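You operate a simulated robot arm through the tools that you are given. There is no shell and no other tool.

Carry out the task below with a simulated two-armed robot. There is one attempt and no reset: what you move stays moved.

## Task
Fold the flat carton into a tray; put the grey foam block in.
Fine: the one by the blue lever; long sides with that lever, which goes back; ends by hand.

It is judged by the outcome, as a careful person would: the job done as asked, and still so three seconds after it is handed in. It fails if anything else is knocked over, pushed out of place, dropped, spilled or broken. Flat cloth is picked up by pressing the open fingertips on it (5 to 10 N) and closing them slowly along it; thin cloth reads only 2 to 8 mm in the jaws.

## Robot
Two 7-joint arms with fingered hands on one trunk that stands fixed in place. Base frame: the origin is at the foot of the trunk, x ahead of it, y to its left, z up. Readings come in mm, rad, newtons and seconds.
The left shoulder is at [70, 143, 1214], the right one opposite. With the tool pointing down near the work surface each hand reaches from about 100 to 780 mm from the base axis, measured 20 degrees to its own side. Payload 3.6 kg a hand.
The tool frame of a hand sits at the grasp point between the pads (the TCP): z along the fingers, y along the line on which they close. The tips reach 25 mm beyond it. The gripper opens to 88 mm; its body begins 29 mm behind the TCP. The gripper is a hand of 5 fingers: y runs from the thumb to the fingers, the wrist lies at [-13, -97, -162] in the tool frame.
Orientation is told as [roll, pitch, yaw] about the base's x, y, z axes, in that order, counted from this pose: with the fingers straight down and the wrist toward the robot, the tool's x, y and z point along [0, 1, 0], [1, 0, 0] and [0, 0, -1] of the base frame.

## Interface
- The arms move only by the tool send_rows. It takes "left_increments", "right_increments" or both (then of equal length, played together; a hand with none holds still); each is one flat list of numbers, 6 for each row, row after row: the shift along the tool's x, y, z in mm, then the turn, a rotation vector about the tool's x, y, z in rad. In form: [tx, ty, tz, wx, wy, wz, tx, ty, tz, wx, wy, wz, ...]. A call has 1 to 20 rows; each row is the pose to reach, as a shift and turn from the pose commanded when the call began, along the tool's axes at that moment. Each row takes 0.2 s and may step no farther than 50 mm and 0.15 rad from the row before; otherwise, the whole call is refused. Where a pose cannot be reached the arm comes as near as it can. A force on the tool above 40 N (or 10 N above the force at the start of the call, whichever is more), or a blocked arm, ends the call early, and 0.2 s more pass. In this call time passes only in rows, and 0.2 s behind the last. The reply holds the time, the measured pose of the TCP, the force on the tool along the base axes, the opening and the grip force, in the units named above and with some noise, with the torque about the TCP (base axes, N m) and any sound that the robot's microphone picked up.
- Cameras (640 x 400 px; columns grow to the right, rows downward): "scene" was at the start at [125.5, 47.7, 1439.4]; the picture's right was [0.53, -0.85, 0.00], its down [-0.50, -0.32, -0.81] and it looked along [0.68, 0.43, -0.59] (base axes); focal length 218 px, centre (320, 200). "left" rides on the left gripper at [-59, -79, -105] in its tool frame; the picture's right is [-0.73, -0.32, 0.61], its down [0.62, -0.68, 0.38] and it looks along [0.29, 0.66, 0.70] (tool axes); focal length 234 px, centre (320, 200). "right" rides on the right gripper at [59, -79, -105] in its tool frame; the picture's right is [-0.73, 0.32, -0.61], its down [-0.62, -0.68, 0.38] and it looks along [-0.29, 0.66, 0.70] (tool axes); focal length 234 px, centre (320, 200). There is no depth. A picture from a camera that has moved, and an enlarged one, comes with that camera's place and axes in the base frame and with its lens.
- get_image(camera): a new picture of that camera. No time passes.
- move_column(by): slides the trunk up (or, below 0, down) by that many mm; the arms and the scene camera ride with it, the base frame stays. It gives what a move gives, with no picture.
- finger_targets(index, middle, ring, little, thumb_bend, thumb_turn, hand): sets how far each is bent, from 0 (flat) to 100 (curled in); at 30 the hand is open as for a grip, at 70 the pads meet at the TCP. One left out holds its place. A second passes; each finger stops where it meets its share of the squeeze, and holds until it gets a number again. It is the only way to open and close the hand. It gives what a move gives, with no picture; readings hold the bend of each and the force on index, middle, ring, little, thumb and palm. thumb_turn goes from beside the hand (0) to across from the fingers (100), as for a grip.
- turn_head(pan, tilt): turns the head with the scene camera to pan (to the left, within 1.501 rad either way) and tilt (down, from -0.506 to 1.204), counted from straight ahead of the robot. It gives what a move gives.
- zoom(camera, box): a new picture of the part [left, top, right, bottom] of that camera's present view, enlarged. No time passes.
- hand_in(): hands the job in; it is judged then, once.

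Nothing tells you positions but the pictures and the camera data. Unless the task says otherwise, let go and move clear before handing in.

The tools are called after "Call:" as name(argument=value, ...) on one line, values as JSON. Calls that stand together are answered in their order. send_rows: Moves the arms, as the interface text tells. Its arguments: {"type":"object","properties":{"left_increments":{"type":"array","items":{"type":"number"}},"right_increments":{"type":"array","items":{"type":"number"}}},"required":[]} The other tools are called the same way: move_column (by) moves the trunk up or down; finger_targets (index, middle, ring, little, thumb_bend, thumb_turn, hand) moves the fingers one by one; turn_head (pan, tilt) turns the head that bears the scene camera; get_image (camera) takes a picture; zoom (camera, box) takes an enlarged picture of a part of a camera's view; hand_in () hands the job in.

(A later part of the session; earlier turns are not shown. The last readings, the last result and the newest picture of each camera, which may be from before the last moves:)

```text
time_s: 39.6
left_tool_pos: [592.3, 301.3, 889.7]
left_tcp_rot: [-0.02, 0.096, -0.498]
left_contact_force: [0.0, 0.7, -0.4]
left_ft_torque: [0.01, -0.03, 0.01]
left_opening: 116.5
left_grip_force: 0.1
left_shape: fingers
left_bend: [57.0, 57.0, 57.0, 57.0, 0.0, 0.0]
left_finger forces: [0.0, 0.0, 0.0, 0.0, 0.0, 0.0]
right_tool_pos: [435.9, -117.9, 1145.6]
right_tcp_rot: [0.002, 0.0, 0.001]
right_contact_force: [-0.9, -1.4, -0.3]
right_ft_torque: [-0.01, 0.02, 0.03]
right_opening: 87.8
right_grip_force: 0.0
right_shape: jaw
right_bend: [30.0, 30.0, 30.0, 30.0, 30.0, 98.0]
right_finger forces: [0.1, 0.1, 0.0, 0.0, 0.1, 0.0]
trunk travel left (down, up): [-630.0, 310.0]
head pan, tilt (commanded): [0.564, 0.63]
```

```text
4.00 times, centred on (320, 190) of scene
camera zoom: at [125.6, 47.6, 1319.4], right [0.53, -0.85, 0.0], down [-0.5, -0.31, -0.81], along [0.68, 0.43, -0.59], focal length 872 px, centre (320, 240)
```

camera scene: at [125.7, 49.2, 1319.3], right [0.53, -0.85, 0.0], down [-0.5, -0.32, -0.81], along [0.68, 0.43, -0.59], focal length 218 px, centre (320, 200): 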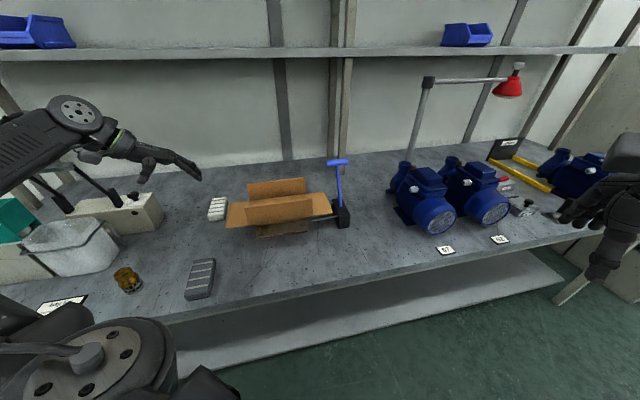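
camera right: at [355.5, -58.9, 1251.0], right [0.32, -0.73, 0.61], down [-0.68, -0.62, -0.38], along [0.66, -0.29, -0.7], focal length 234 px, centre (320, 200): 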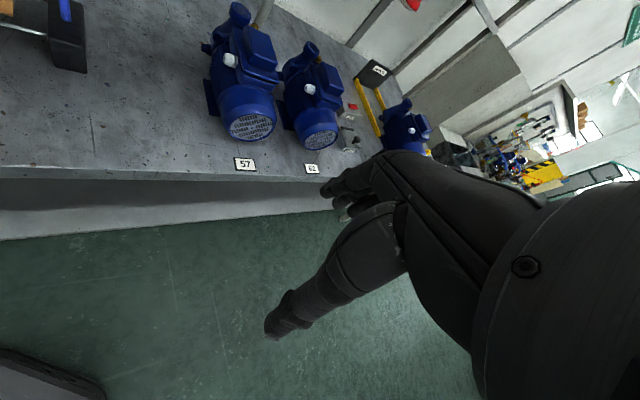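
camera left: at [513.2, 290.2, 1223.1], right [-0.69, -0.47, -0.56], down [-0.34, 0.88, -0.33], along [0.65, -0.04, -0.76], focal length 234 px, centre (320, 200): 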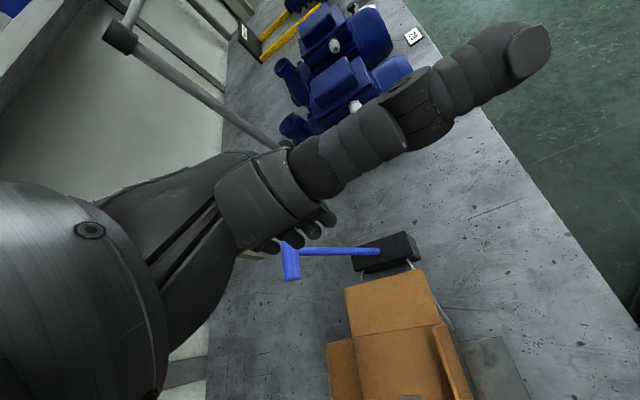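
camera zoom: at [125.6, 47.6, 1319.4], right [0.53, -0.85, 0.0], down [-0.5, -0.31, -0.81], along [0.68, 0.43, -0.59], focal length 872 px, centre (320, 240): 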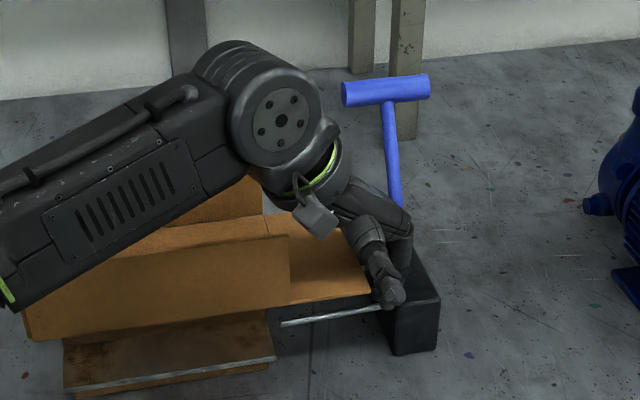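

No contact so far. I'll slide the fingertips inward under the flap's edge.

Call:
send_rows(left_increments=[1.7, -5.7, 0.5, 0, 0, 0, 3.4, -11.5, 1.1, 0, 0, 0, 5.1, -17.2, 1.6, 0, 0, 0])

Call:
zoom(camera="left", box=[220, 150, 480, 330])

Call:
zoom(camera="scene", box=[260, 140, 380, 240])

```text
time_s: 40.4
left_tool_pos: [582.5, 310.0, 890.1]
left_tcp_rot: [-0.02, 0.098, -0.502]
left_contact_force: [11.2, -10.8, -0.2]
left_ft_torque: [-0.02, -0.01, -0.68]
left_opening: 116.5
left_grip_force: 8.2
left_shape: fingers
left_bend: [57.0, 57.0, 55.0, 50.0, 0.0, 0.0]
left_finger forces: [0.0, 0.1, 2.6, 13.9, 0.1, 0.0]
right_tool_pos: [437.5, -120.5, 1144.3]
right_tcp_rot: [0.004, 0.0, 0.001]
right_contact_force: [-0.8, 0.1, 0.1]
right_ft_torque: [-0.03, -0.01, 0.0]
right_opening: 87.8
right_grip_force: 0.1
right_shape: jaw
right_bend: [30.0, 30.0, 30.0, 30.0, 30.0, 98.0]
right_finger forces: [0.0, 0.1, 0.1, 0.0, 0.0, 0.1]
trunk travel left (down, up): [-630.0, 310.0]
head pan, tilt (commanded): [0.564, 0.63]
```

```text
2.22 times, centred on (350, 240) of left
camera zoom: at [495.4, 295.2, 1003.2], right [-0.69, -0.47, -0.56], down [-0.33, 0.88, -0.33], along [0.65, -0.04, -0.76], focal length 520 px, centre (253, 111)
```

zoom: 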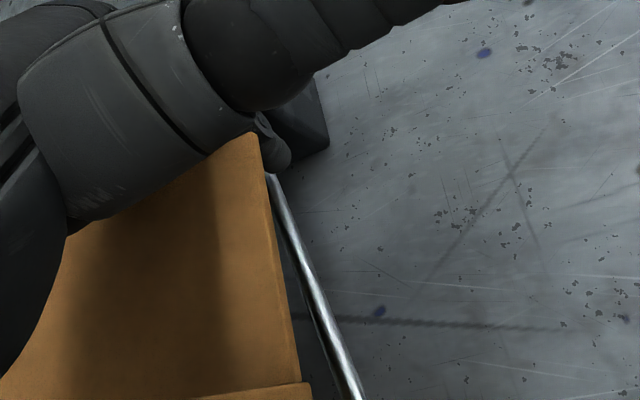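

```text
4.00 times, centred on (320, 190) of scene
camera zoom: at [128.4, 44.4, 1319.2], right [0.53, -0.85, 0.0], down [-0.5, -0.31, -0.81], along [0.68, 0.43, -0.59], focal length 872 px, centre (320, 240)
```

zoom: 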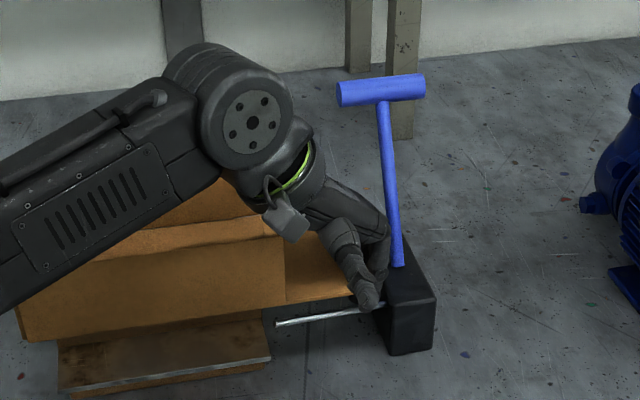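

The little finger touched the flap edge, about 15 N. I'll ease back at once, straighten the little and ring fingers out of the way, and use the index and middle fingers for hooking.

Call:
send_rows(left_increments=[-1.1, 4, -0.4, 0, 0, 0, -2.8, 9.6, -0.9, 0, 0, 0])

Call:
finger_targets(hand="left", ring=22, little=22)

Call:
zoom(camera="left", box=[220, 150, 480, 330])

Call:
zoom(camera="scene", box=[230, 140, 370, 250])

```text
time_s: 41.0
left_tool_pos: [587.7, 307.7, 888.8]
left_tcp_rot: [-0.019, 0.1, -0.497]
left_contact_force: [3.0, -3.9, 0.4]
left_ft_torque: [-0.01, 0.0, -0.21]
left_opening: 116.3
left_grip_force: 2.5
left_shape: fingers
left_bend: [57.0, 57.0, 57.0, 53.0, 0.0, 0.0]
left_finger forces: [0.0, 0.1, 0.0, 4.8, 0.0, 0.0]
right_tool_pos: [435.7, -118.7, 1143.8]
right_tcp_rot: [0.002, 0.001, 0.002]
right_contact_force: [0.2, -0.9, 0.3]
right_ft_torque: [0.02, -0.01, -0.01]
right_opening: 87.5
right_grip_force: 0.1
right_shape: jaw
right_bend: [30.0, 30.0, 30.0, 30.0, 30.0, 98.0]
right_finger forces: [0.1, 0.0, 0.1, 0.1, 0.0, 0.0]
trunk travel left (down, up): [-630.0, 310.0]
head pan, tilt (commanded): [0.564, 0.63]
```

```text
time_s: 42.0
left_tool_pos: [588.0, 308.2, 889.9]
left_tcp_rot: [-0.02, 0.097, -0.497]
left_contact_force: [0.5, -0.4, 0.2]
left_ft_torque: [0.0, -0.03, 0.0]
left_opening: 116.4
left_grip_force: 0.1
left_shape: fingers
left_bend: [57.0, 57.0, 22.0, 22.0, 0.0, 0.0]
left_finger forces: [0.0, 0.0, 0.0, 0.0, 0.1, 0.0]
right_tool_pos: [435.9, -117.1, 1144.2]
right_tcp_rot: [0.002, 0.001, 0.002]
right_contact_force: [-0.1, -0.1, 0.0]
right_ft_torque: [0.01, 0.01, -0.01]
right_opening: 87.5
right_grip_force: 0.2
right_shape: jaw
right_bend: [30.0, 30.0, 30.0, 30.0, 30.0, 98.0]
right_finger forces: [0.1, 0.0, 0.1, 0.0, 0.1, 0.0]
trunk travel left (down, up): [-630.0, 310.0]
head pan, tilt (commanded): [0.564, 0.63]
```

```text
2.22 times, centred on (350, 240) of left
camera zoom: at [500.3, 291.5, 1002.9], right [-0.69, -0.47, -0.56], down [-0.34, 0.88, -0.33], along [0.65, -0.04, -0.76], focal length 520 px, centre (253, 111)
```

zoom: 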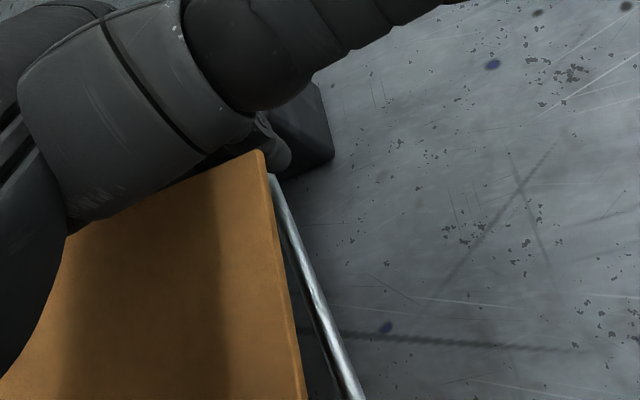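

```text
3.64 times, centred on (300, 195) of scene
camera zoom: at [125.6, 47.4, 1319.4], right [0.53, -0.85, 0.0], down [-0.5, -0.31, -0.81], along [0.68, 0.43, -0.59], focal length 793 px, centre (393, 218)
```

zoom: 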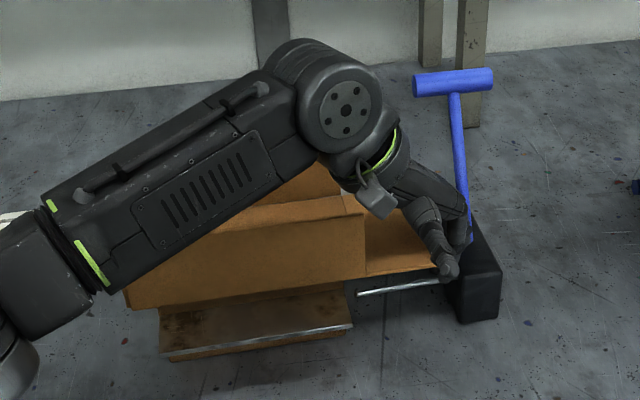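

Contact is released and the carton hasn't shifted. I'll move slightly back along the flap, a hair lower, then slide the index and middle fingertips under its edge.

Call:
send_rows(left_increments=[6.7, 2.1, 1.2, 0, 0, 0, 13.4, 4.2, 2.4, 0, 0, 0, 15.1, -1.5, 2.9, 0, 0, 0, 16.8, -7.3, 3.4, 0, 0, 0, 18.5, -13, 3.9, 0, 0, 0])

Call:
zoom(camera="left", box=[220, 150, 480, 330])

```text
time_s: 43.2
left_tool_pos: [587.1, 328.6, 886.7]
left_tcp_rot: [-0.021, 0.097, -0.502]
left_contact_force: [8.4, -9.8, 0.3]
left_ft_torque: [-0.04, -0.04, -0.07]
left_opening: 119.8
left_grip_force: 6.3
left_shape: fingers
left_bend: [48.0, 55.0, 22.0, 22.0, 0.0, 0.0]
left_finger forces: [10.0, 2.4, 0.0, 0.0, 0.1, 0.0]
right_tool_pos: [437.0, -120.2, 1143.1]
right_tcp_rot: [0.005, 0.0, -0.001]
right_contact_force: [-0.2, -0.6, 0.4]
right_ft_torque: [0.01, 0.03, 0.05]
right_opening: 87.6
right_grip_force: 0.1
right_shape: jaw
right_bend: [30.0, 30.0, 30.0, 30.0, 30.0, 98.0]
right_finger forces: [0.1, 0.1, 0.0, 0.0, 0.0, 0.0]
trunk travel left (down, up): [-630.0, 310.0]
head pan, tilt (commanded): [0.564, 0.63]
```

```text
2.22 times, centred on (350, 240) of left
camera zoom: at [499.0, 311.9, 999.6], right [-0.69, -0.47, -0.56], down [-0.33, 0.88, -0.33], along [0.65, -0.04, -0.76], focal length 520 px, centre (253, 111)
```

zoom: 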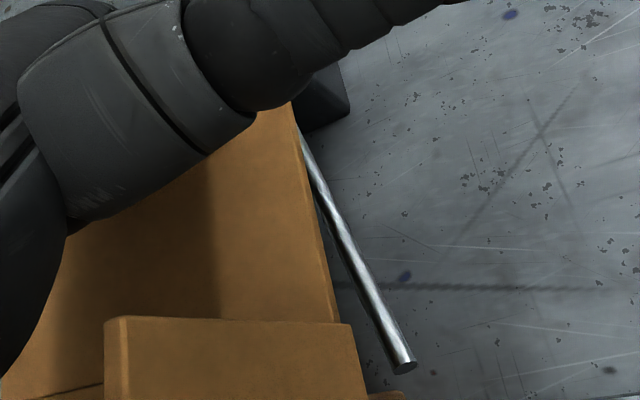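

The fingertips are about 12 mm under the edge, with the finger inside touching it. I'll lift gently and follow the flap's arc.

Call:
send_rows(left_increments=[-0.7, 1.1, -8.1, 0, 0, 0, -0.6, -0.6, -16, 0, 0, 0, -0.2, -3.3, -23.8, 0, 0, 0, 0.5, -6.9, -31.5, 0, 0, 0])

Call:
zoom(camera="left", box=[220, 150, 480, 330])

Call:
zoom(camera="scene", box=[230, 140, 370, 250])

```text
time_s: 44.2
left_tool_pos: [581.1, 332.3, 919.1]
left_tcp_rot: [-0.02, 0.096, -0.498]
left_contact_force: [5.1, -5.4, 3.7]
left_ft_torque: [-0.03, -0.05, -0.05]
left_opening: 119.3
left_grip_force: 3.5
left_shape: fingers
left_bend: [50.0, 57.0, 22.0, 22.0, 0.0, 0.0]
left_finger forces: [6.6, 0.3, 0.1, 0.0, 0.1, 0.0]
right_tool_pos: [435.6, -119.4, 1145.6]
right_tcp_rot: [0.003, 0.0, 0.001]
right_contact_force: [-0.3, -1.1, 0.3]
right_ft_torque: [-0.02, 0.01, 0.0]
right_opening: 87.6
right_grip_force: 0.0
right_shape: jaw
right_bend: [30.0, 30.0, 30.0, 30.0, 30.0, 98.0]
right_finger forces: [0.0, 0.0, 0.0, 0.0, 0.1, 0.0]
trunk travel left (down, up): [-630.0, 310.0]
head pan, tilt (commanded): [0.564, 0.63]
```

```text
2.22 times, centred on (350, 240) of left
camera zoom: at [494.3, 316.3, 1032.0], right [-0.69, -0.47, -0.56], down [-0.34, 0.88, -0.33], along [0.65, -0.04, -0.76], focal length 520 px, centre (253, 111)
```

zoom: 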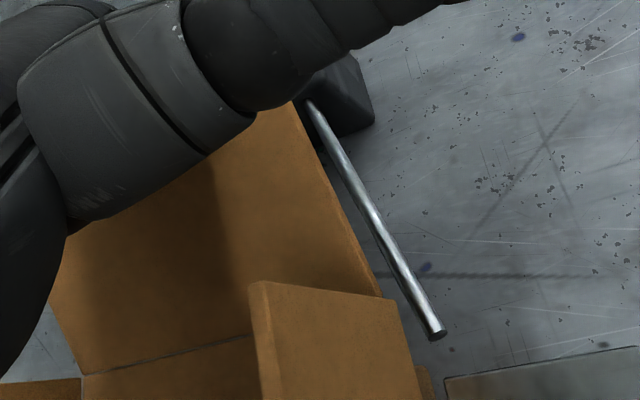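

```text
3.64 times, centred on (300, 195) of scene
camera zoom: at [125.7, 46.0, 1319.4], right [0.53, -0.85, 0.0], down [-0.5, -0.31, -0.81], along [0.68, 0.43, -0.59], focal length 793 px, centre (393, 218)
```

zoom: 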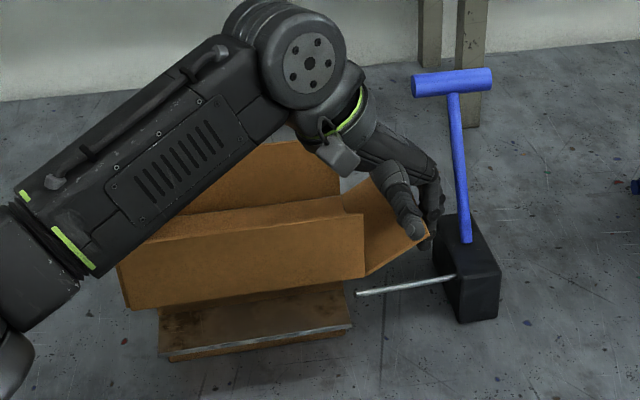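

The right flap is rising nicely, about 30–35°. I'll continue up and inward along its arc.

Call:
send_rows(left_increments=[2.1, -8.6, -9.3, 0, 0, 0, 4.7, -19, -17.3, 0, 0, 0, 7.4, -29.3, -23.4, 0, 0, 0, 9, -35.4, -26.9, 0, 0, 0])

Call:
zoom(camera="left", box=[220, 150, 480, 330])

Call:
zoom(camera="scene", box=[230, 140, 370, 250])

```text
time_s: 45.2
left_tool_pos: [557.8, 357.7, 949.0]
left_tcp_rot: [-0.02, 0.096, -0.5]
left_contact_force: [-0.4, -0.7, -0.2]
left_ft_torque: [0.01, 0.0, -0.01]
left_opening: 116.7
left_grip_force: 0.1
left_shape: fingers
left_bend: [57.0, 57.0, 22.0, 22.0, 0.0, 0.0]
left_finger forces: [0.0, 0.0, 0.0, 0.1, 0.1, 0.0]
right_tool_pos: [434.5, -116.7, 1145.1]
right_tcp_rot: [-0.001, 0.0, 0.0]
right_contact_force: [0.5, -1.0, -0.3]
right_ft_torque: [0.01, 0.02, -0.03]
right_opening: 87.8
right_grip_force: 0.0
right_shape: jaw
right_bend: [30.0, 30.0, 30.0, 30.0, 30.0, 98.0]
right_finger forces: [0.0, 0.1, 0.0, 0.0, 0.0, 0.0]
trunk travel left (down, up): [-630.0, 310.0]
head pan, tilt (commanded): [0.564, 0.63]
```

```text
2.22 times, centred on (350, 240) of left
camera zoom: at [469.9, 342.2, 1061.6], right [-0.69, -0.47, -0.56], down [-0.34, 0.88, -0.33], along [0.65, -0.04, -0.76], focal length 520 px, centre (253, 111)
```

zoom: 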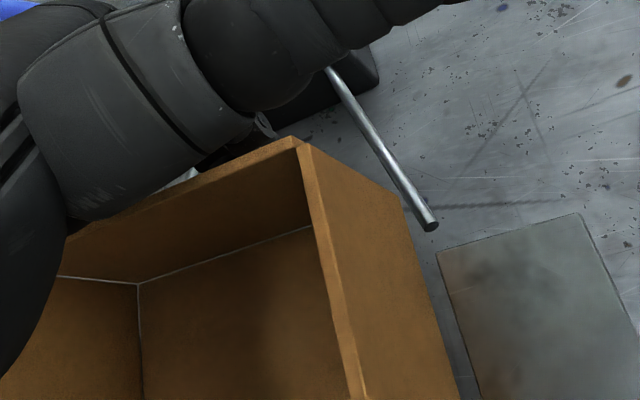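

```text
3.64 times, centred on (300, 195) of scene
camera zoom: at [125.3, 47.8, 1319.4], right [0.53, -0.85, 0.0], down [-0.5, -0.32, -0.81], along [0.68, 0.43, -0.59], focal length 793 px, centre (393, 218)
```

zoom: 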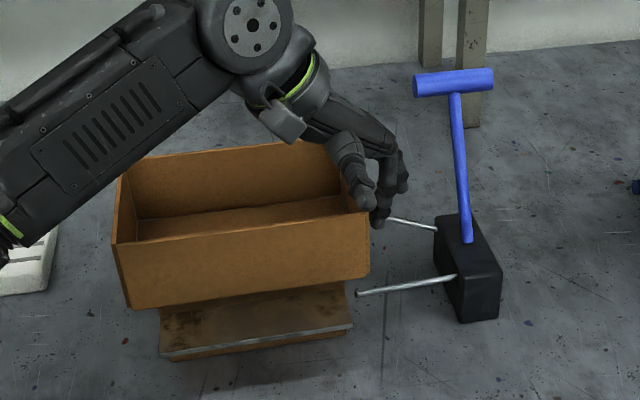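

The right end flap now stands against the long sides. I'll give it a light inward press to seat it.

Call:
send_rows(left_increments=[1.1, -3.8, 0.35, 0, 0, 0, 2.3, -7.6, 0.7, 0, 0, 0])

Call:
zoom(camera="left", box=[220, 150, 480, 330])

```text
time_s: 45.8
left_tool_pos: [552.3, 363.1, 949.2]
left_tcp_rot: [-0.021, 0.095, -0.5]
left_contact_force: [1.2, -2.9, 1.5]
left_ft_torque: [-0.05, -0.07, -0.01]
left_opening: 116.6
left_grip_force: 2.0
left_shape: fingers
left_bend: [56.0, 54.0, 22.0, 22.0, 0.0, 0.0]
left_finger forces: [0.5, 2.9, 0.1, 0.0, 0.0, 0.1]
right_tool_pos: [436.3, -119.1, 1144.8]
right_tcp_rot: [0.001, 0.0, 0.001]
right_contact_force: [0.6, -0.6, 0.0]
right_ft_torque: [0.01, 0.02, -0.02]
right_opening: 87.8
right_grip_force: 0.0
right_shape: jaw
right_bend: [30.0, 30.0, 30.0, 30.0, 30.0, 98.0]
right_finger forces: [0.0, 0.1, 0.1, 0.1, 0.0, 0.0]
trunk travel left (down, up): [-630.0, 310.0]
head pan, tilt (commanded): [0.564, 0.63]
```

```text
2.22 times, centred on (350, 240) of left
camera zoom: at [465.1, 346.3, 1062.0], right [-0.69, -0.47, -0.56], down [-0.33, 0.88, -0.33], along [0.65, -0.04, -0.76], focal length 520 px, centre (253, 111)
```

zoom: 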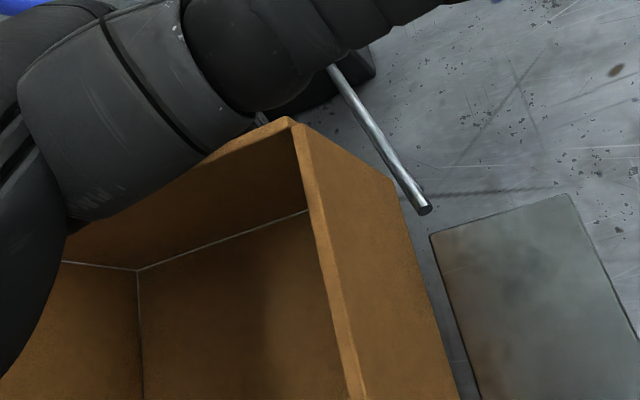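

The flap is vertical with only a 3 N touch. I'll move the fingers outward off it, then straight up.

Call:
send_rows(left_increments=[-2.8, 9.6, -0.9, 0, 0, 0, -5.7, 19.1, -1.75, 0, 0, 0, -6.4, 15.7, -36.6, 0, 0, 0, -7.1, 11.8, -76.4, 0, 0, 0, -7.9, 8, -116, 0, 0, 0, -8.6, 4.1, -156, 0, 0, 0])

Call:
zoom(camera="scene", box=[220, 130, 370, 250])

Call:
get_image(camera="left")

```text
time_s: 47.2
left_tool_pos: [567.6, 350.0, 1103.6]
left_tcp_rot: [-0.02, 0.095, -0.498]
left_contact_force: [0.8, 0.5, 0.5]
left_ft_torque: [0.0, -0.02, 0.0]
left_opening: 116.4
left_grip_force: 0.1
left_shape: fingers
left_bend: [57.0, 57.0, 22.0, 22.0, 0.0, 0.0]
left_finger forces: [0.1, 0.1, 0.0, 0.0, 0.0, 0.0]
right_tool_pos: [435.0, -119.5, 1146.2]
right_tcp_rot: [0.002, 0.0, 0.001]
right_contact_force: [-0.2, 0.3, -0.3]
right_ft_torque: [0.03, -0.03, 0.03]
right_opening: 87.7
right_grip_force: 0.0
right_shape: jaw
right_bend: [30.0, 30.0, 30.0, 30.0, 30.0, 98.0]
right_finger forces: [0.0, 0.0, 0.1, 0.0, 0.0, 0.0]
trunk travel left (down, up): [-630.0, 310.0]
head pan, tilt (commanded): [0.564, 0.63]
```

```text
3.33 times, centred on (295, 190) of scene
camera zoom: at [124.7, 46.6, 1319.4], right [0.53, -0.85, 0.0], down [-0.5, -0.31, -0.81], along [0.68, 0.43, -0.59], focal length 726 px, centre (403, 233)
```

zoom: 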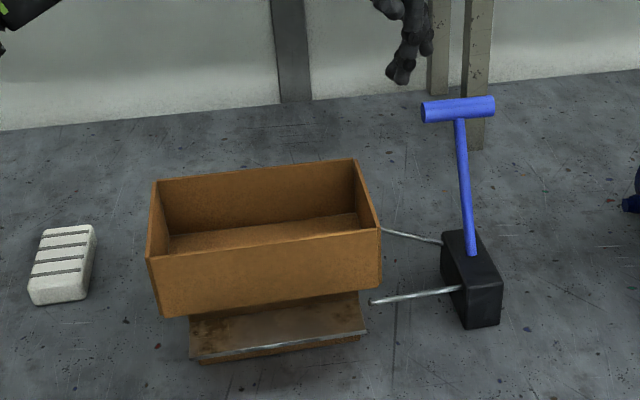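

```text
taken
camera left: at [479.2, 333.8, 1216.9], right [-0.69, -0.47, -0.56], down [-0.34, 0.88, -0.33], along [0.65, -0.04, -0.76], focal length 234 px, centre (320, 200)
```

left: 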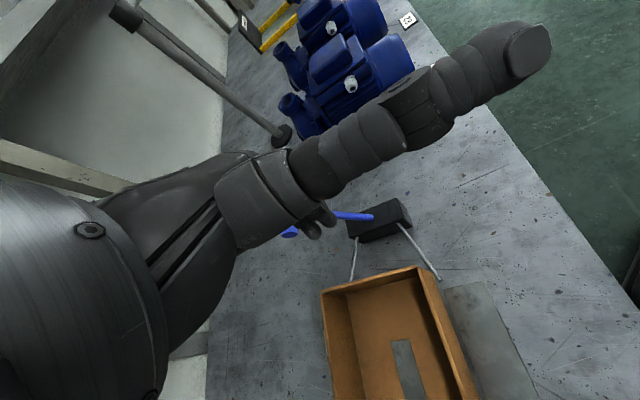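

The tray is formed with all four sides upright, and the lever is home. Next is the grey foam block near (248, 487): I'll bring the left hand above it, square to its width, and open the hand for a grip.

Call:
send_rows(left_increments=[-3.6, -38.3, 3.8, -0.0103, 0.0036, 0.0252, -7.2, -76.6, 7.6, -0.0207, 0.0071, 0.0504, -10.8, -114.9, 11.4, -0.031, 0.0107, 0.0757, -14.4, -153.2, 15.2, -0.0413, 0.0142, 0.1009, -18, -191.4, 19, -0.0517, 0.0178, 0.1261, -21.1, -227.3, 47.7, -0.062, 0.0213, 0.1513, -24.2, -263.1, 76.4, -0.0723, 0.0249, 0.1766, -27.4, -299, 105, -0.0827, 0.0284, 0.2018, -30.5, -334.9, 133.7, -0.093, 0.032, 0.227])

Call:
finger_targets(hand="left", index=30, middle=30, ring=30, little=30, thumb_bend=30, thumb_turn=98)

Call:
get_image(camera="left")

Call:
get_image(camera="scene")

```text
time_s: 49.2
left_tool_pos: [248.0, 480.9, 1004.9]
left_tcp_rot: [0.01, -0.004, -0.729]
left_contact_force: [1.2, -0.1, -1.0]
left_ft_torque: [-0.02, 0.01, 0.0]
left_opening: 116.6
left_grip_force: 0.0
left_shape: fingers
left_bend: [57.0, 57.0, 22.0, 22.0, 0.0, 0.0]
left_finger forces: [0.1, 0.0, 0.0, 0.0, 0.0, 0.1]
left hand out of reach, approached as far as the arm can: row 4, 5, 6, 7
right_tool_pos: [434.5, -120.1, 1145.2]
right_tcp_rot: [0.002, 0.0, 0.002]
right_contact_force: [0.5, -0.1, 0.0]
right_ft_torque: [0.01, 0.03, 0.02]
right_opening: 87.6
right_grip_force: 0.1
right_shape: jaw
right_bend: [30.0, 30.0, 30.0, 30.0, 30.0, 98.0]
right_finger forces: [0.0, 0.0, 0.0, 0.0, 0.1, 0.0]
trunk travel left (down, up): [-630.0, 310.0]
head pan, tilt (commanded): [0.564, 0.63]
```

```text
time_s: 50.2
left_tool_pos: [248.9, 481.2, 1002.5]
left_tcp_rot: [0.001, 0.0, -0.725]
left_contact_force: [-0.2, 0.1, 0.4]
left_ft_torque: [-0.01, -0.02, 0.02]
left_opening: 84.9
left_grip_force: 0.0
left_shape: fingers
left_bend: [30.0, 30.0, 30.0, 30.0, 30.0, 95.0]
left_finger forces: [0.0, 0.0, 0.0, 0.0, 0.0, 0.1]
right_tool_pos: [435.4, -117.9, 1145.3]
right_tcp_rot: [0.002, -0.002, 0.0]
right_contact_force: [0.0, 0.4, -0.1]
right_ft_torque: [0.01, 0.0, -0.01]
right_opening: 87.7
right_grip_force: 0.1
right_shape: jaw
right_bend: [30.0, 30.0, 30.0, 30.0, 30.0, 98.0]
right_finger forces: [0.0, 0.0, 0.0, 0.1, 0.0, 0.0]
trunk travel left (down, up): [-630.0, 310.0]
head pan, tilt (commanded): [0.564, 0.63]
```

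```text
taken
camera left: at [150.0, 491.4, 1107.1], right [-0.72, -0.33, -0.61], down [-0.1, 0.92, -0.38], along [0.68, -0.22, -0.7], focal length 234 px, centre (320, 200)
```

left: 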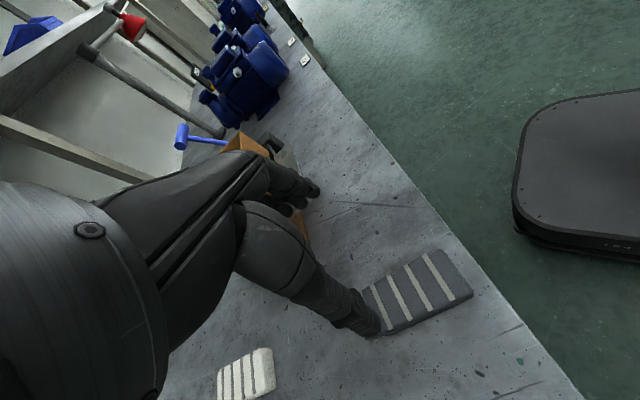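

```text
taken
camera scene: at [125.0, 47.4, 1319.4], right [0.53, -0.85, 0.0], down [-0.5, -0.31, -0.81], along [0.68, 0.43, -0.59], focal length 218 px, centre (320, 200)
```

scene: 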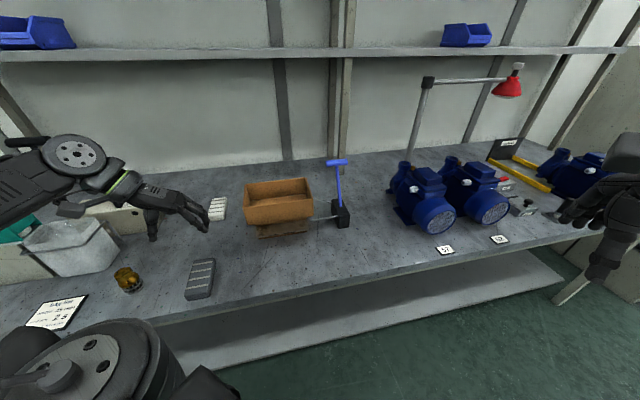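

Before descending I'll read the label card on the bench and refine the block's position.

Call:
zoom(camera="scene", box=[10, 285, 110, 345])

Call:
zoom(camera="scene", box=[150, 230, 250, 320])

Call:
zoom(camera="left", box=[330, 230, 500, 350])

```text
6.40 times, centred on (60, 315) of scene
camera zoom: at [125.0, 47.4, 1319.4], right [0.53, -0.85, 0.0], down [-0.5, -0.31, -0.81], along [0.68, 0.43, -0.59], focal length 1395 px, centre (1984, -536)
```

zoom: 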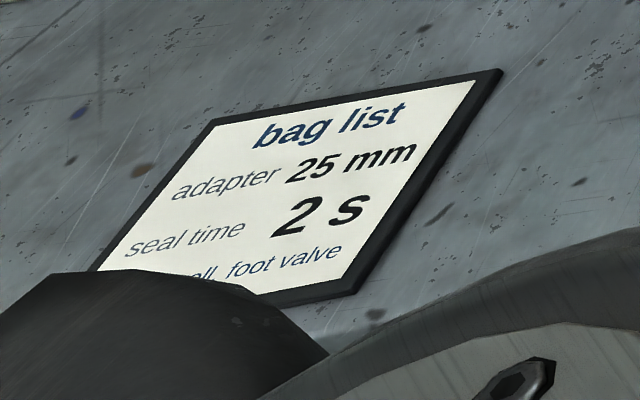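

```text
4.44 times, centred on (200, 275) of scene
camera zoom: at [125.0, 47.4, 1319.4], right [0.53, -0.85, 0.0], down [-0.5, -0.31, -0.81], along [0.68, 0.43, -0.59], focal length 969 px, centre (853, -133)
```

zoom: 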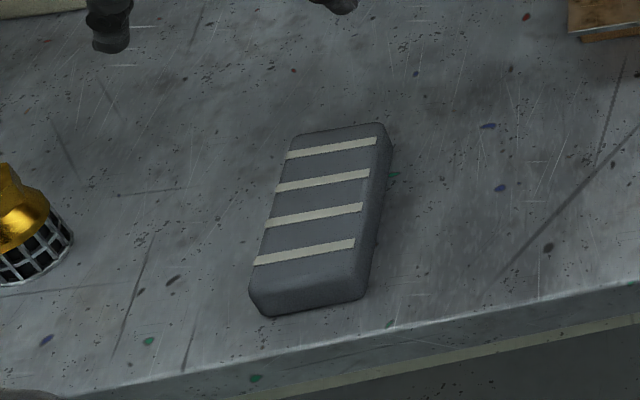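

```text
3.33 times, centred on (415, 290) of left
camera zoom: at [150.0, 491.4, 1107.1], right [-0.72, -0.33, -0.61], down [-0.1, 0.92, -0.38], along [0.68, -0.22, -0.7], focal length 781 px, centre (3, -100)
```

zoom: 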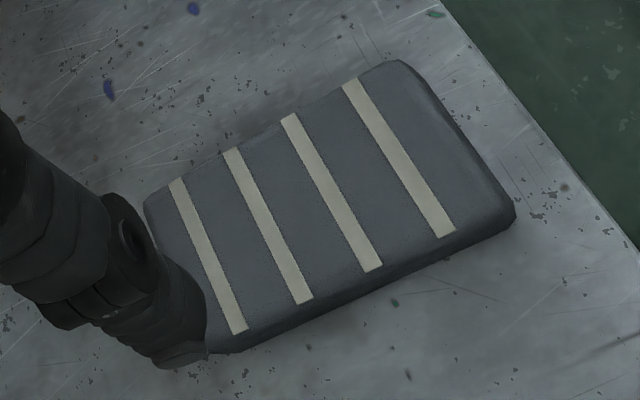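

The card is about bag sealing, not this job. The grey block's centre works out at about (246, 493) with its top at 830, exactly square to the bench, so I'll align and descend over it.

Call:
send_rows(left_increments=[-0.7, -2.6, 33, 0, 0, 0.015, -1.3, -5.2, 66, 0, 0, 0.03, -2, -7.8, 99, 0, 0, 0.045, -2.6, -10.4, 132, 0, 0, 0.06])

Call:
zoom(camera="left", box=[230, 150, 500, 350])

Call:
zoom(camera="scene", box=[110, 190, 250, 320])

```text
time_s: 51.2
left_tool_pos: [235.5, 491.2, 869.5]
left_tcp_rot: [0.001, 0.002, -0.786]
left_contact_force: [-0.1, -0.4, -0.9]
left_ft_torque: [0.01, 0.02, 0.0]
left_opening: 84.9
left_grip_force: 0.1
left_shape: fingers
left_bend: [30.0, 30.0, 30.0, 30.0, 30.0, 96.0]
left_finger forces: [0.0, 0.0, 0.0, 0.0, 0.0, 0.0]
right_tool_pos: [434.4, -117.9, 1144.9]
right_tcp_rot: [0.0, 0.0, 0.001]
right_contact_force: [-0.1, -0.2, 0.8]
right_ft_torque: [-0.01, -0.01, 0.04]
right_opening: 87.7
right_grip_force: 0.1
right_shape: jaw
right_bend: [30.0, 30.0, 30.0, 30.0, 30.0, 98.0]
right_finger forces: [0.1, 0.0, 0.0, 0.1, 0.0, 0.1]
trunk travel left (down, up): [-630.0, 310.0]
head pan, tilt (commanded): [0.564, 0.63]
```

```text
2.00 times, centred on (365, 250) of left
camera zoom: at [137.9, 506.1, 974.0], right [-0.74, -0.28, -0.61], down [-0.04, 0.92, -0.38], along [0.67, -0.26, -0.7], focal length 468 px, centre (230, 100)
```

zoom: 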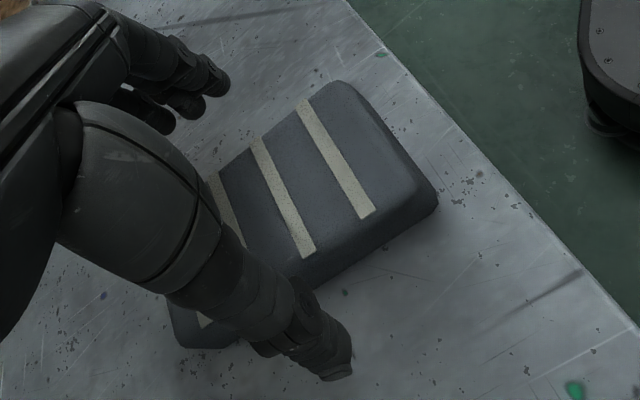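

```text
3.08 times, centred on (180, 255) of scene
camera zoom: at [125.6, 48.3, 1319.4], right [0.53, -0.85, 0.0], down [-0.5, -0.32, -0.81], along [0.68, 0.43, -0.59], focal length 671 px, centre (751, 31)
```

zoom: 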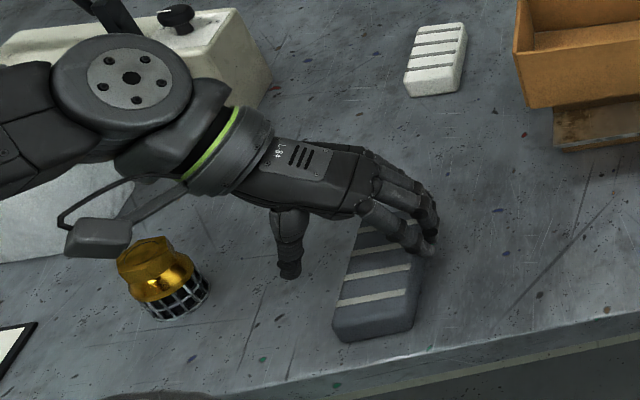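

The hand straddles the block with thumb on the left and fingers on the right. I'll centre by 5 mm and go down to grip height.

Call:
send_rows(left_increments=[0, 5.5, 12, 0, 0, 0, 0, 5.5, 25, 0, 0, 0, 0, 5.5, 37.5, 0, 0, 0])

Call:
zoom(camera="scene", box=[110, 190, 250, 320])

Call:
zoom(camera="left", box=[230, 150, 500, 350])

```text
time_s: 52.0
left_tool_pos: [239.9, 487.0, 831.9]
left_tcp_rot: [-0.002, 0.002, -0.785]
left_contact_force: [0.1, -0.1, 0.1]
left_ft_torque: [-0.02, -0.03, -0.01]
left_opening: 85.2
left_grip_force: 0.0
left_shape: fingers
left_bend: [30.0, 30.0, 30.0, 30.0, 30.0, 96.0]
left_finger forces: [0.1, 0.0, 0.1, 0.1, 0.1, 0.1]
right_tool_pos: [436.2, -118.2, 1145.6]
right_tcp_rot: [0.0, 0.001, 0.001]
right_contact_force: [0.4, 0.8, 0.0]
right_ft_torque: [-0.02, 0.02, -0.01]
right_opening: 87.8
right_grip_force: 0.1
right_shape: jaw
right_bend: [30.0, 30.0, 30.0, 30.0, 30.0, 98.0]
right_finger forces: [0.1, 0.1, 0.1, 0.0, 0.0, 0.0]
trunk travel left (down, up): [-630.0, 310.0]
head pan, tilt (commanded): [0.564, 0.63]
```

```text
3.08 times, centred on (180, 255) of scene
camera zoom: at [125.6, 47.7, 1319.4], right [0.53, -0.85, 0.0], down [-0.5, -0.32, -0.81], along [0.68, 0.43, -0.59], focal length 671 px, centre (751, 31)
```

zoom: 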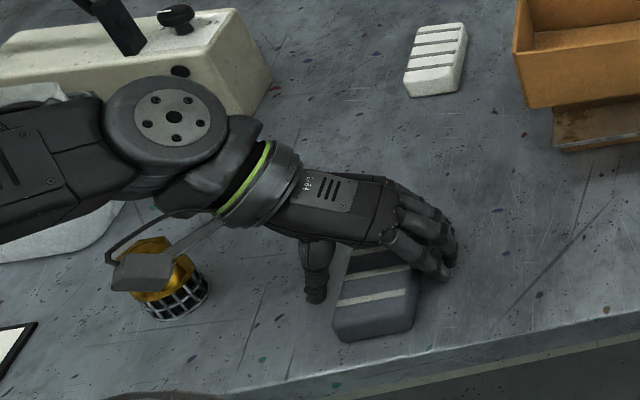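

```text
2.00 times, centred on (365, 250) of left
camera zoom: at [142.2, 501.9, 937.4], right [-0.74, -0.28, -0.61], down [-0.04, 0.92, -0.38], along [0.67, -0.26, -0.7], focal length 468 px, centre (230, 100)
```

zoom: 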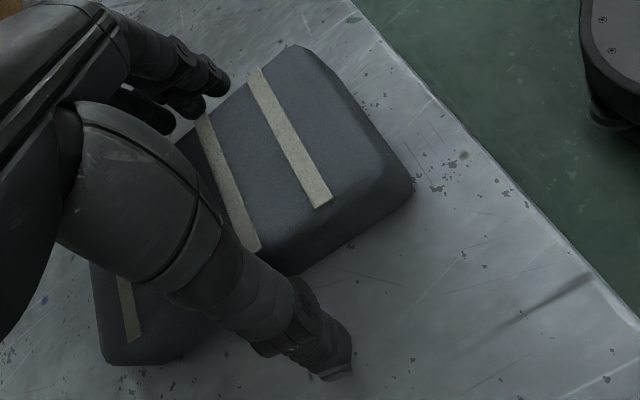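

The hand is at grip height with clearance all round. I'll close gently in steps.

Call:
finger_targets(hand="left", index=46, middle=46, ring=46, little=46, thumb_bend=46)

Call:
zoom(camera="left", box=[230, 150, 500, 350])

```text
time_s: 53.0
left_tool_pos: [240.1, 487.9, 832.5]
left_tcp_rot: [0.0, 0.0, -0.785]
left_contact_force: [-0.5, -0.3, 0.0]
left_ft_torque: [0.01, 0.02, 0.0]
left_opening: 55.5
left_grip_force: 1.7
left_shape: fingers
left_bend: [44.0, 45.0, 46.0, 46.0, 44.0, 97.0]
left_finger forces: [1.5, 0.4, 0.1, 0.1, 2.3, 0.0]
right_tool_pos: [434.6, -117.9, 1144.9]
right_tcp_rot: [0.001, 0.0, 0.002]
right_contact_force: [0.2, 0.3, 0.0]
right_ft_torque: [0.04, -0.01, -0.01]
right_opening: 87.5
right_grip_force: 0.0
right_shape: jaw
right_bend: [30.0, 30.0, 30.0, 30.0, 30.0, 98.0]
right_finger forces: [0.0, 0.0, 0.1, 0.1, 0.0, 0.0]
trunk travel left (down, up): [-630.0, 310.0]
head pan, tilt (commanded): [0.564, 0.63]
```

```text
2.00 times, centred on (365, 250) of left
camera zoom: at [142.0, 501.8, 937.7], right [-0.74, -0.28, -0.61], down [-0.04, 0.92, -0.38], along [0.67, -0.26, -0.7], focal length 468 px, centre (230, 100)
```

zoom: 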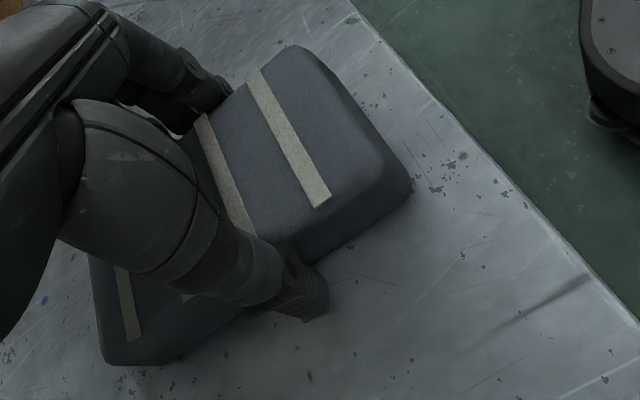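

Contact at about 55 mm width. I'll firm the grip up moderately.

Call:
finger_targets(hand="left", index=54, middle=54, ring=54, little=54, thumb_bend=54)

Call:
send_rows(left_increments=[0, 0, -10, 0, 0, 0, 0, 0, -25, 0, 0, 0, 0, 0, -45, 0, 0, 0])

Call:
zoom(camera="scene", box=[110, 190, 250, 320])

Call:
zoom(camera="left", box=[230, 150, 500, 350])

```text
time_s: 54.0
left_tool_pos: [239.0, 485.4, 832.8]
left_tcp_rot: [-0.001, 0.002, -0.786]
left_contact_force: [-0.6, -0.4, 2.1]
left_ft_torque: [-0.03, -0.04, -0.02]
left_opening: 52.3
left_grip_force: 11.0
left_shape: fingers
left_bend: [48.0, 50.0, 51.0, 52.0, 45.0, 96.0]
left_finger forces: [4.7, 2.9, 2.1, 2.0, 11.2, 0.1]
right_tool_pos: [436.0, -118.3, 1145.4]
right_tcp_rot: [0.002, 0.0, 0.002]
right_contact_force: [0.6, 0.7, -0.1]
right_ft_torque: [0.0, -0.01, 0.02]
right_opening: 87.6
right_grip_force: 0.0
right_shape: jaw
right_bend: [30.0, 30.0, 30.0, 30.0, 30.0, 98.0]
right_finger forces: [0.0, 0.1, 0.0, 0.1, 0.2, 0.1]
trunk travel left (down, up): [-630.0, 310.0]
head pan, tilt (commanded): [0.564, 0.63]
```

```text
time_s: 54.8
left_tool_pos: [239.8, 485.7, 880.0]
left_tcp_rot: [-0.001, 0.003, -0.786]
left_contact_force: [0.4, 0.0, -0.3]
left_ft_torque: [0.01, -0.04, -0.02]
left_opening: 52.2
left_grip_force: 11.2
left_shape: fingers
left_bend: [48.0, 50.0, 51.0, 52.0, 45.0, 96.0]
left_finger forces: [4.5, 2.6, 2.1, 2.1, 11.3, 0.0]
right_tool_pos: [435.0, -118.3, 1146.2]
right_tcp_rot: [0.002, 0.001, 0.002]
right_contact_force: [-0.2, 0.3, -0.8]
right_ft_torque: [-0.03, 0.03, 0.0]
right_opening: 87.6
right_grip_force: 0.0
right_shape: jaw
right_bend: [30.0, 30.0, 30.0, 30.0, 30.0, 98.0]
right_finger forces: [0.0, 0.0, 0.1, 0.0, 0.1, 0.0]
trunk travel left (down, up): [-630.0, 310.0]
head pan, tilt (commanded): [0.564, 0.63]
```

```text
3.08 times, centred on (180, 255) of scene
camera zoom: at [125.2, 47.3, 1319.4], right [0.53, -0.85, 0.0], down [-0.5, -0.31, -0.81], along [0.68, 0.43, -0.59], focal length 671 px, centre (751, 31)
```

zoom: 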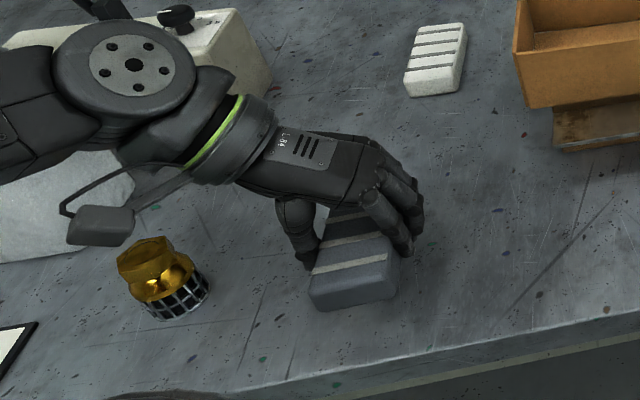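

```text
2.00 times, centred on (365, 250) of left
camera zoom: at [142.0, 500.0, 984.7], right [-0.74, -0.28, -0.61], down [-0.04, 0.92, -0.38], along [0.67, -0.26, -0.7], focal length 468 px, centre (230, 100)
```

zoom: 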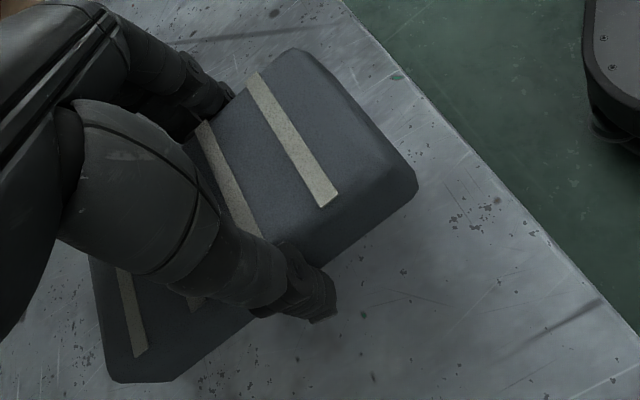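

The block is lifted, level and held at 11 N. I'll raise it, then carry it over the tray while turning it 90° so its length runs along the tray.

Call:
send_rows(left_increments=[0, 0, -32, 0, 0, 0, 0, 0, -64, 0, 0, 0, 0, 0, -97, 0, 0, 0, 0, 0, -130, 0, 0, 0])

Call:
send_rows(left_increments=[14.4, 19.6, -10, 0, 0, -0.131, 28.9, 39.3, -20, 0, 0, -0.262, 43.3, 58.9, -30, 0, 0, -0.393, 57.7, 78.5, -40, 0, 0, -0.524, 72.2, 98.1, -50, 0, 0, -0.655, 86.6, 117.8, -50, 0, 0, -0.786, 101, 137.4, -50, 0, 0, -0.917, 115.5, 157, -50, 0, 0, -1.047, 129.9, 176.6, -50, 0, 0, -1.178, 144.3, 196.3, -50, 0, 0, -1.309, 158.8, 215.9, -50, 0, 0, -1.44, 173.2, 235.5, -50, 0, 0, -1.571])

Call:
get_image(camera="scene")

Call:
get_image(camera="left")

```text
time_s: 55.8
left_tool_pos: [239.0, 487.9, 1008.8]
left_tcp_rot: [-0.002, -0.001, -0.785]
left_contact_force: [0.4, -0.6, 0.8]
left_ft_torque: [-0.03, 0.04, 0.01]
left_opening: 52.0
left_grip_force: 10.3
left_shape: fingers
left_bend: [48.0, 50.0, 51.0, 52.0, 45.0, 96.0]
left_finger forces: [4.5, 2.6, 1.9, 1.9, 10.9, 0.1]
right_tool_pos: [435.1, -117.3, 1145.8]
right_tcp_rot: [0.001, 0.001, 0.001]
right_contact_force: [-0.6, 0.8, -0.2]
right_ft_torque: [-0.02, -0.03, 0.02]
right_opening: 87.5
right_grip_force: 0.0
right_shape: jaw
right_bend: [30.0, 30.0, 30.0, 30.0, 30.0, 98.0]
right_finger forces: [0.1, 0.0, 0.0, 0.0, 0.1, 0.0]
trunk travel left (down, up): [-630.0, 310.0]
head pan, tilt (commanded): [0.564, 0.63]
```

```text
time_s: 58.4
left_tool_pos: [530.8, 442.8, 1059.8]
left_tcp_rot: [-0.001, -0.002, 0.788]
left_contact_force: [-0.8, 0.1, 0.0]
left_ft_torque: [0.01, 0.02, 0.0]
left_opening: 51.8
left_grip_force: 10.6
left_shape: fingers
left_bend: [48.0, 51.0, 51.0, 52.0, 45.0, 96.0]
left_finger forces: [4.7, 2.5, 1.8, 1.6, 10.6, 0.1]
left hand out of reach, approached as far as the arm can: row 9
right_tool_pos: [436.8, -117.5, 1144.9]
right_tcp_rot: [0.001, 0.002, 0.0]
right_contact_force: [-0.1, -1.2, 0.0]
right_ft_torque: [0.01, -0.01, -0.01]
right_opening: 87.9
right_grip_force: 0.1
right_shape: jaw
right_bend: [30.0, 30.0, 30.0, 30.0, 30.0, 98.0]
right_finger forces: [0.0, 0.0, 0.0, 0.0, 0.0, 0.1]
trunk travel left (down, up): [-630.0, 310.0]
head pan, tilt (commanded): [0.564, 0.63]
```

```text
taken
camera scene: at [126.4, 46.6, 1319.3], right [0.53, -0.85, 0.0], down [-0.5, -0.31, -0.81], along [0.68, 0.43, -0.59], focal length 218 px, centre (320, 200)
```

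scene: 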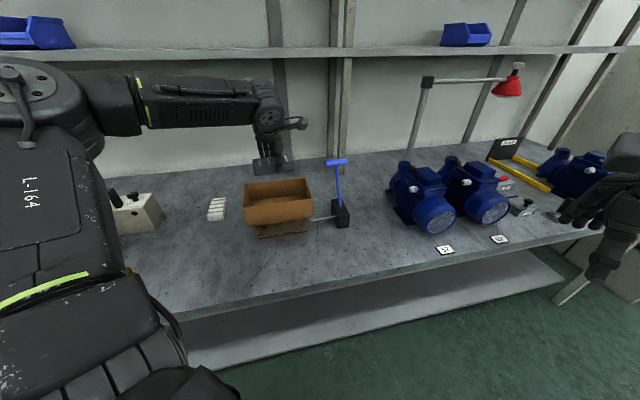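

```text
taken
camera left: at [515.6, 347.0, 1163.4], right [0.29, -0.74, -0.61], down [-0.92, -0.04, -0.38], along [0.26, 0.67, -0.69], focal length 234 px, centre (320, 200)
```

left: 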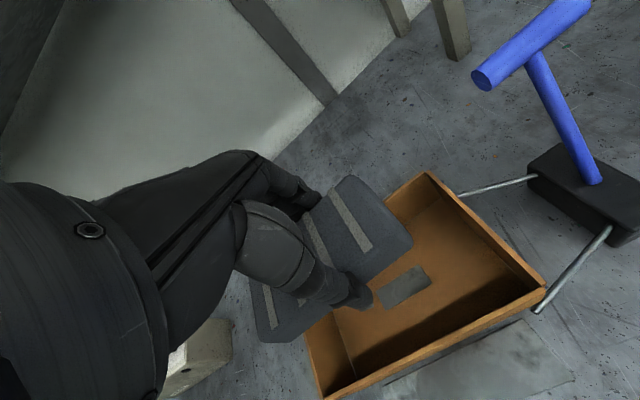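

The block is above the tray, lengthwise. I'll check the alignment closely before lowering.

Call:
zoom(camera="scene", box=[220, 120, 350, 240])

Call:
zoom(camera="left", box=[230, 150, 560, 400])

```text
3.33 times, centred on (285, 180) of scene
camera zoom: at [126.4, 46.6, 1319.3], right [0.53, -0.85, 0.0], down [-0.5, -0.31, -0.81], along [0.68, 0.43, -0.59], focal length 726 px, centre (437, 267)
```

zoom: 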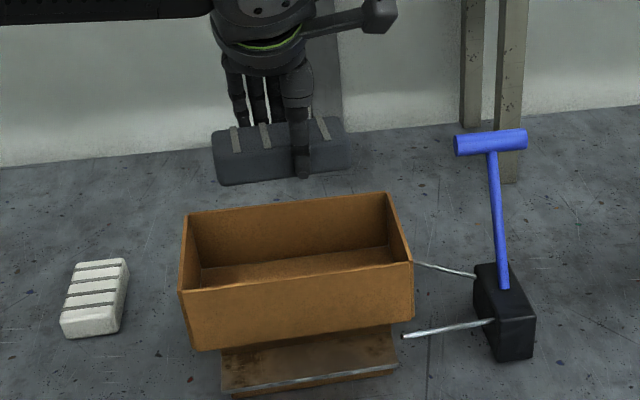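

```text
1.60 times, centred on (395, 275) of left
camera zoom: at [515.6, 347.0, 1163.4], right [0.29, -0.74, -0.61], down [-0.92, -0.04, -0.38], along [0.26, 0.67, -0.69], focal length 375 px, centre (200, 80)
```

zoom: 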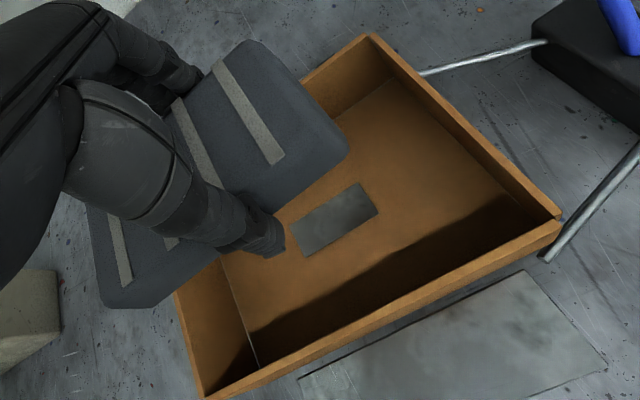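

The block lines up with the tray centre (e1 about 50, e2 about 690). I'll lower it partway in and check finger clearance to the walls.

Call:
send_rows(left_increments=[0, -1, 30, 0, 0, 0, 0, -1, 60, 0, 0, 0, 0, -1, 90, 0, 0, 0])

Call:
zoom(camera="scene", box=[220, 120, 350, 240])

Call:
zoom(camera="left", box=[230, 150, 560, 400])

```text
time_s: 59.2
left_tool_pos: [528.7, 441.9, 966.9]
left_tcp_rot: [0.001, 0.001, 0.786]
left_contact_force: [0.2, -0.4, 0.0]
left_ft_torque: [0.01, 0.01, 0.04]
left_opening: 51.9
left_grip_force: 9.9
left_shape: fingers
left_bend: [48.0, 51.0, 51.0, 52.0, 45.0, 96.0]
left_finger forces: [4.7, 2.3, 1.8, 1.6, 10.4, 0.0]
right_tool_pos: [435.5, -118.3, 1145.1]
right_tcp_rot: [-0.001, 0.002, 0.001]
right_contact_force: [-0.1, 0.0, 0.5]
right_ft_torque: [0.03, -0.01, 0.02]
right_opening: 87.8
right_grip_force: 0.1
right_shape: jaw
right_bend: [30.0, 30.0, 30.0, 30.0, 30.0, 98.0]
right_finger forces: [0.0, 0.2, 0.0, 0.0, 0.0, 0.0]
trunk travel left (down, up): [-630.0, 310.0]
head pan, tilt (commanded): [0.564, 0.63]
```

```text
3.33 times, centred on (285, 180) of scene
camera zoom: at [125.9, 48.0, 1319.3], right [0.53, -0.85, 0.0], down [-0.5, -0.32, -0.81], along [0.68, 0.43, -0.59], focal length 726 px, centre (437, 267)
```

zoom: 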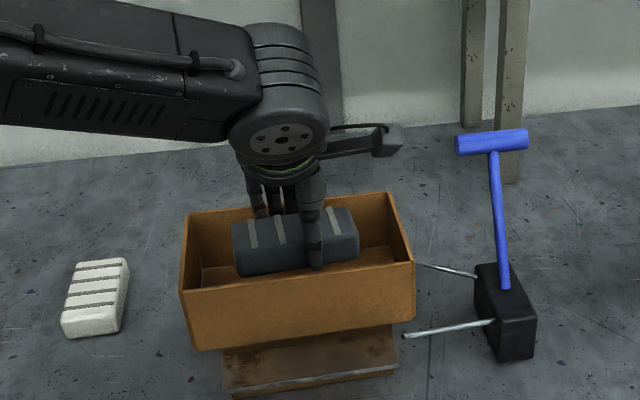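

```text
1.60 times, centred on (395, 275) of left
camera zoom: at [513.9, 345.7, 1072.7], right [0.29, -0.74, -0.61], down [-0.92, -0.04, -0.38], along [0.26, 0.67, -0.7], focal length 375 px, centre (200, 80)
```

zoom: 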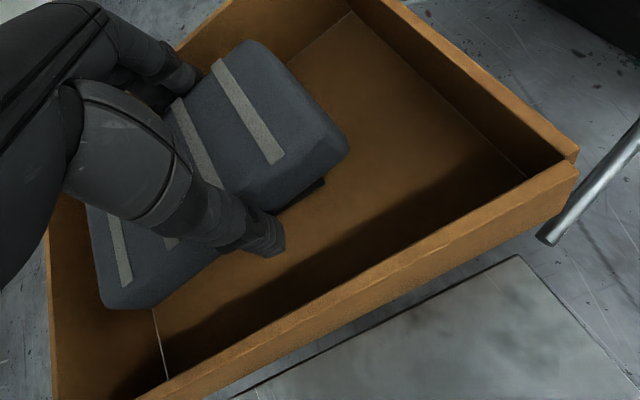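

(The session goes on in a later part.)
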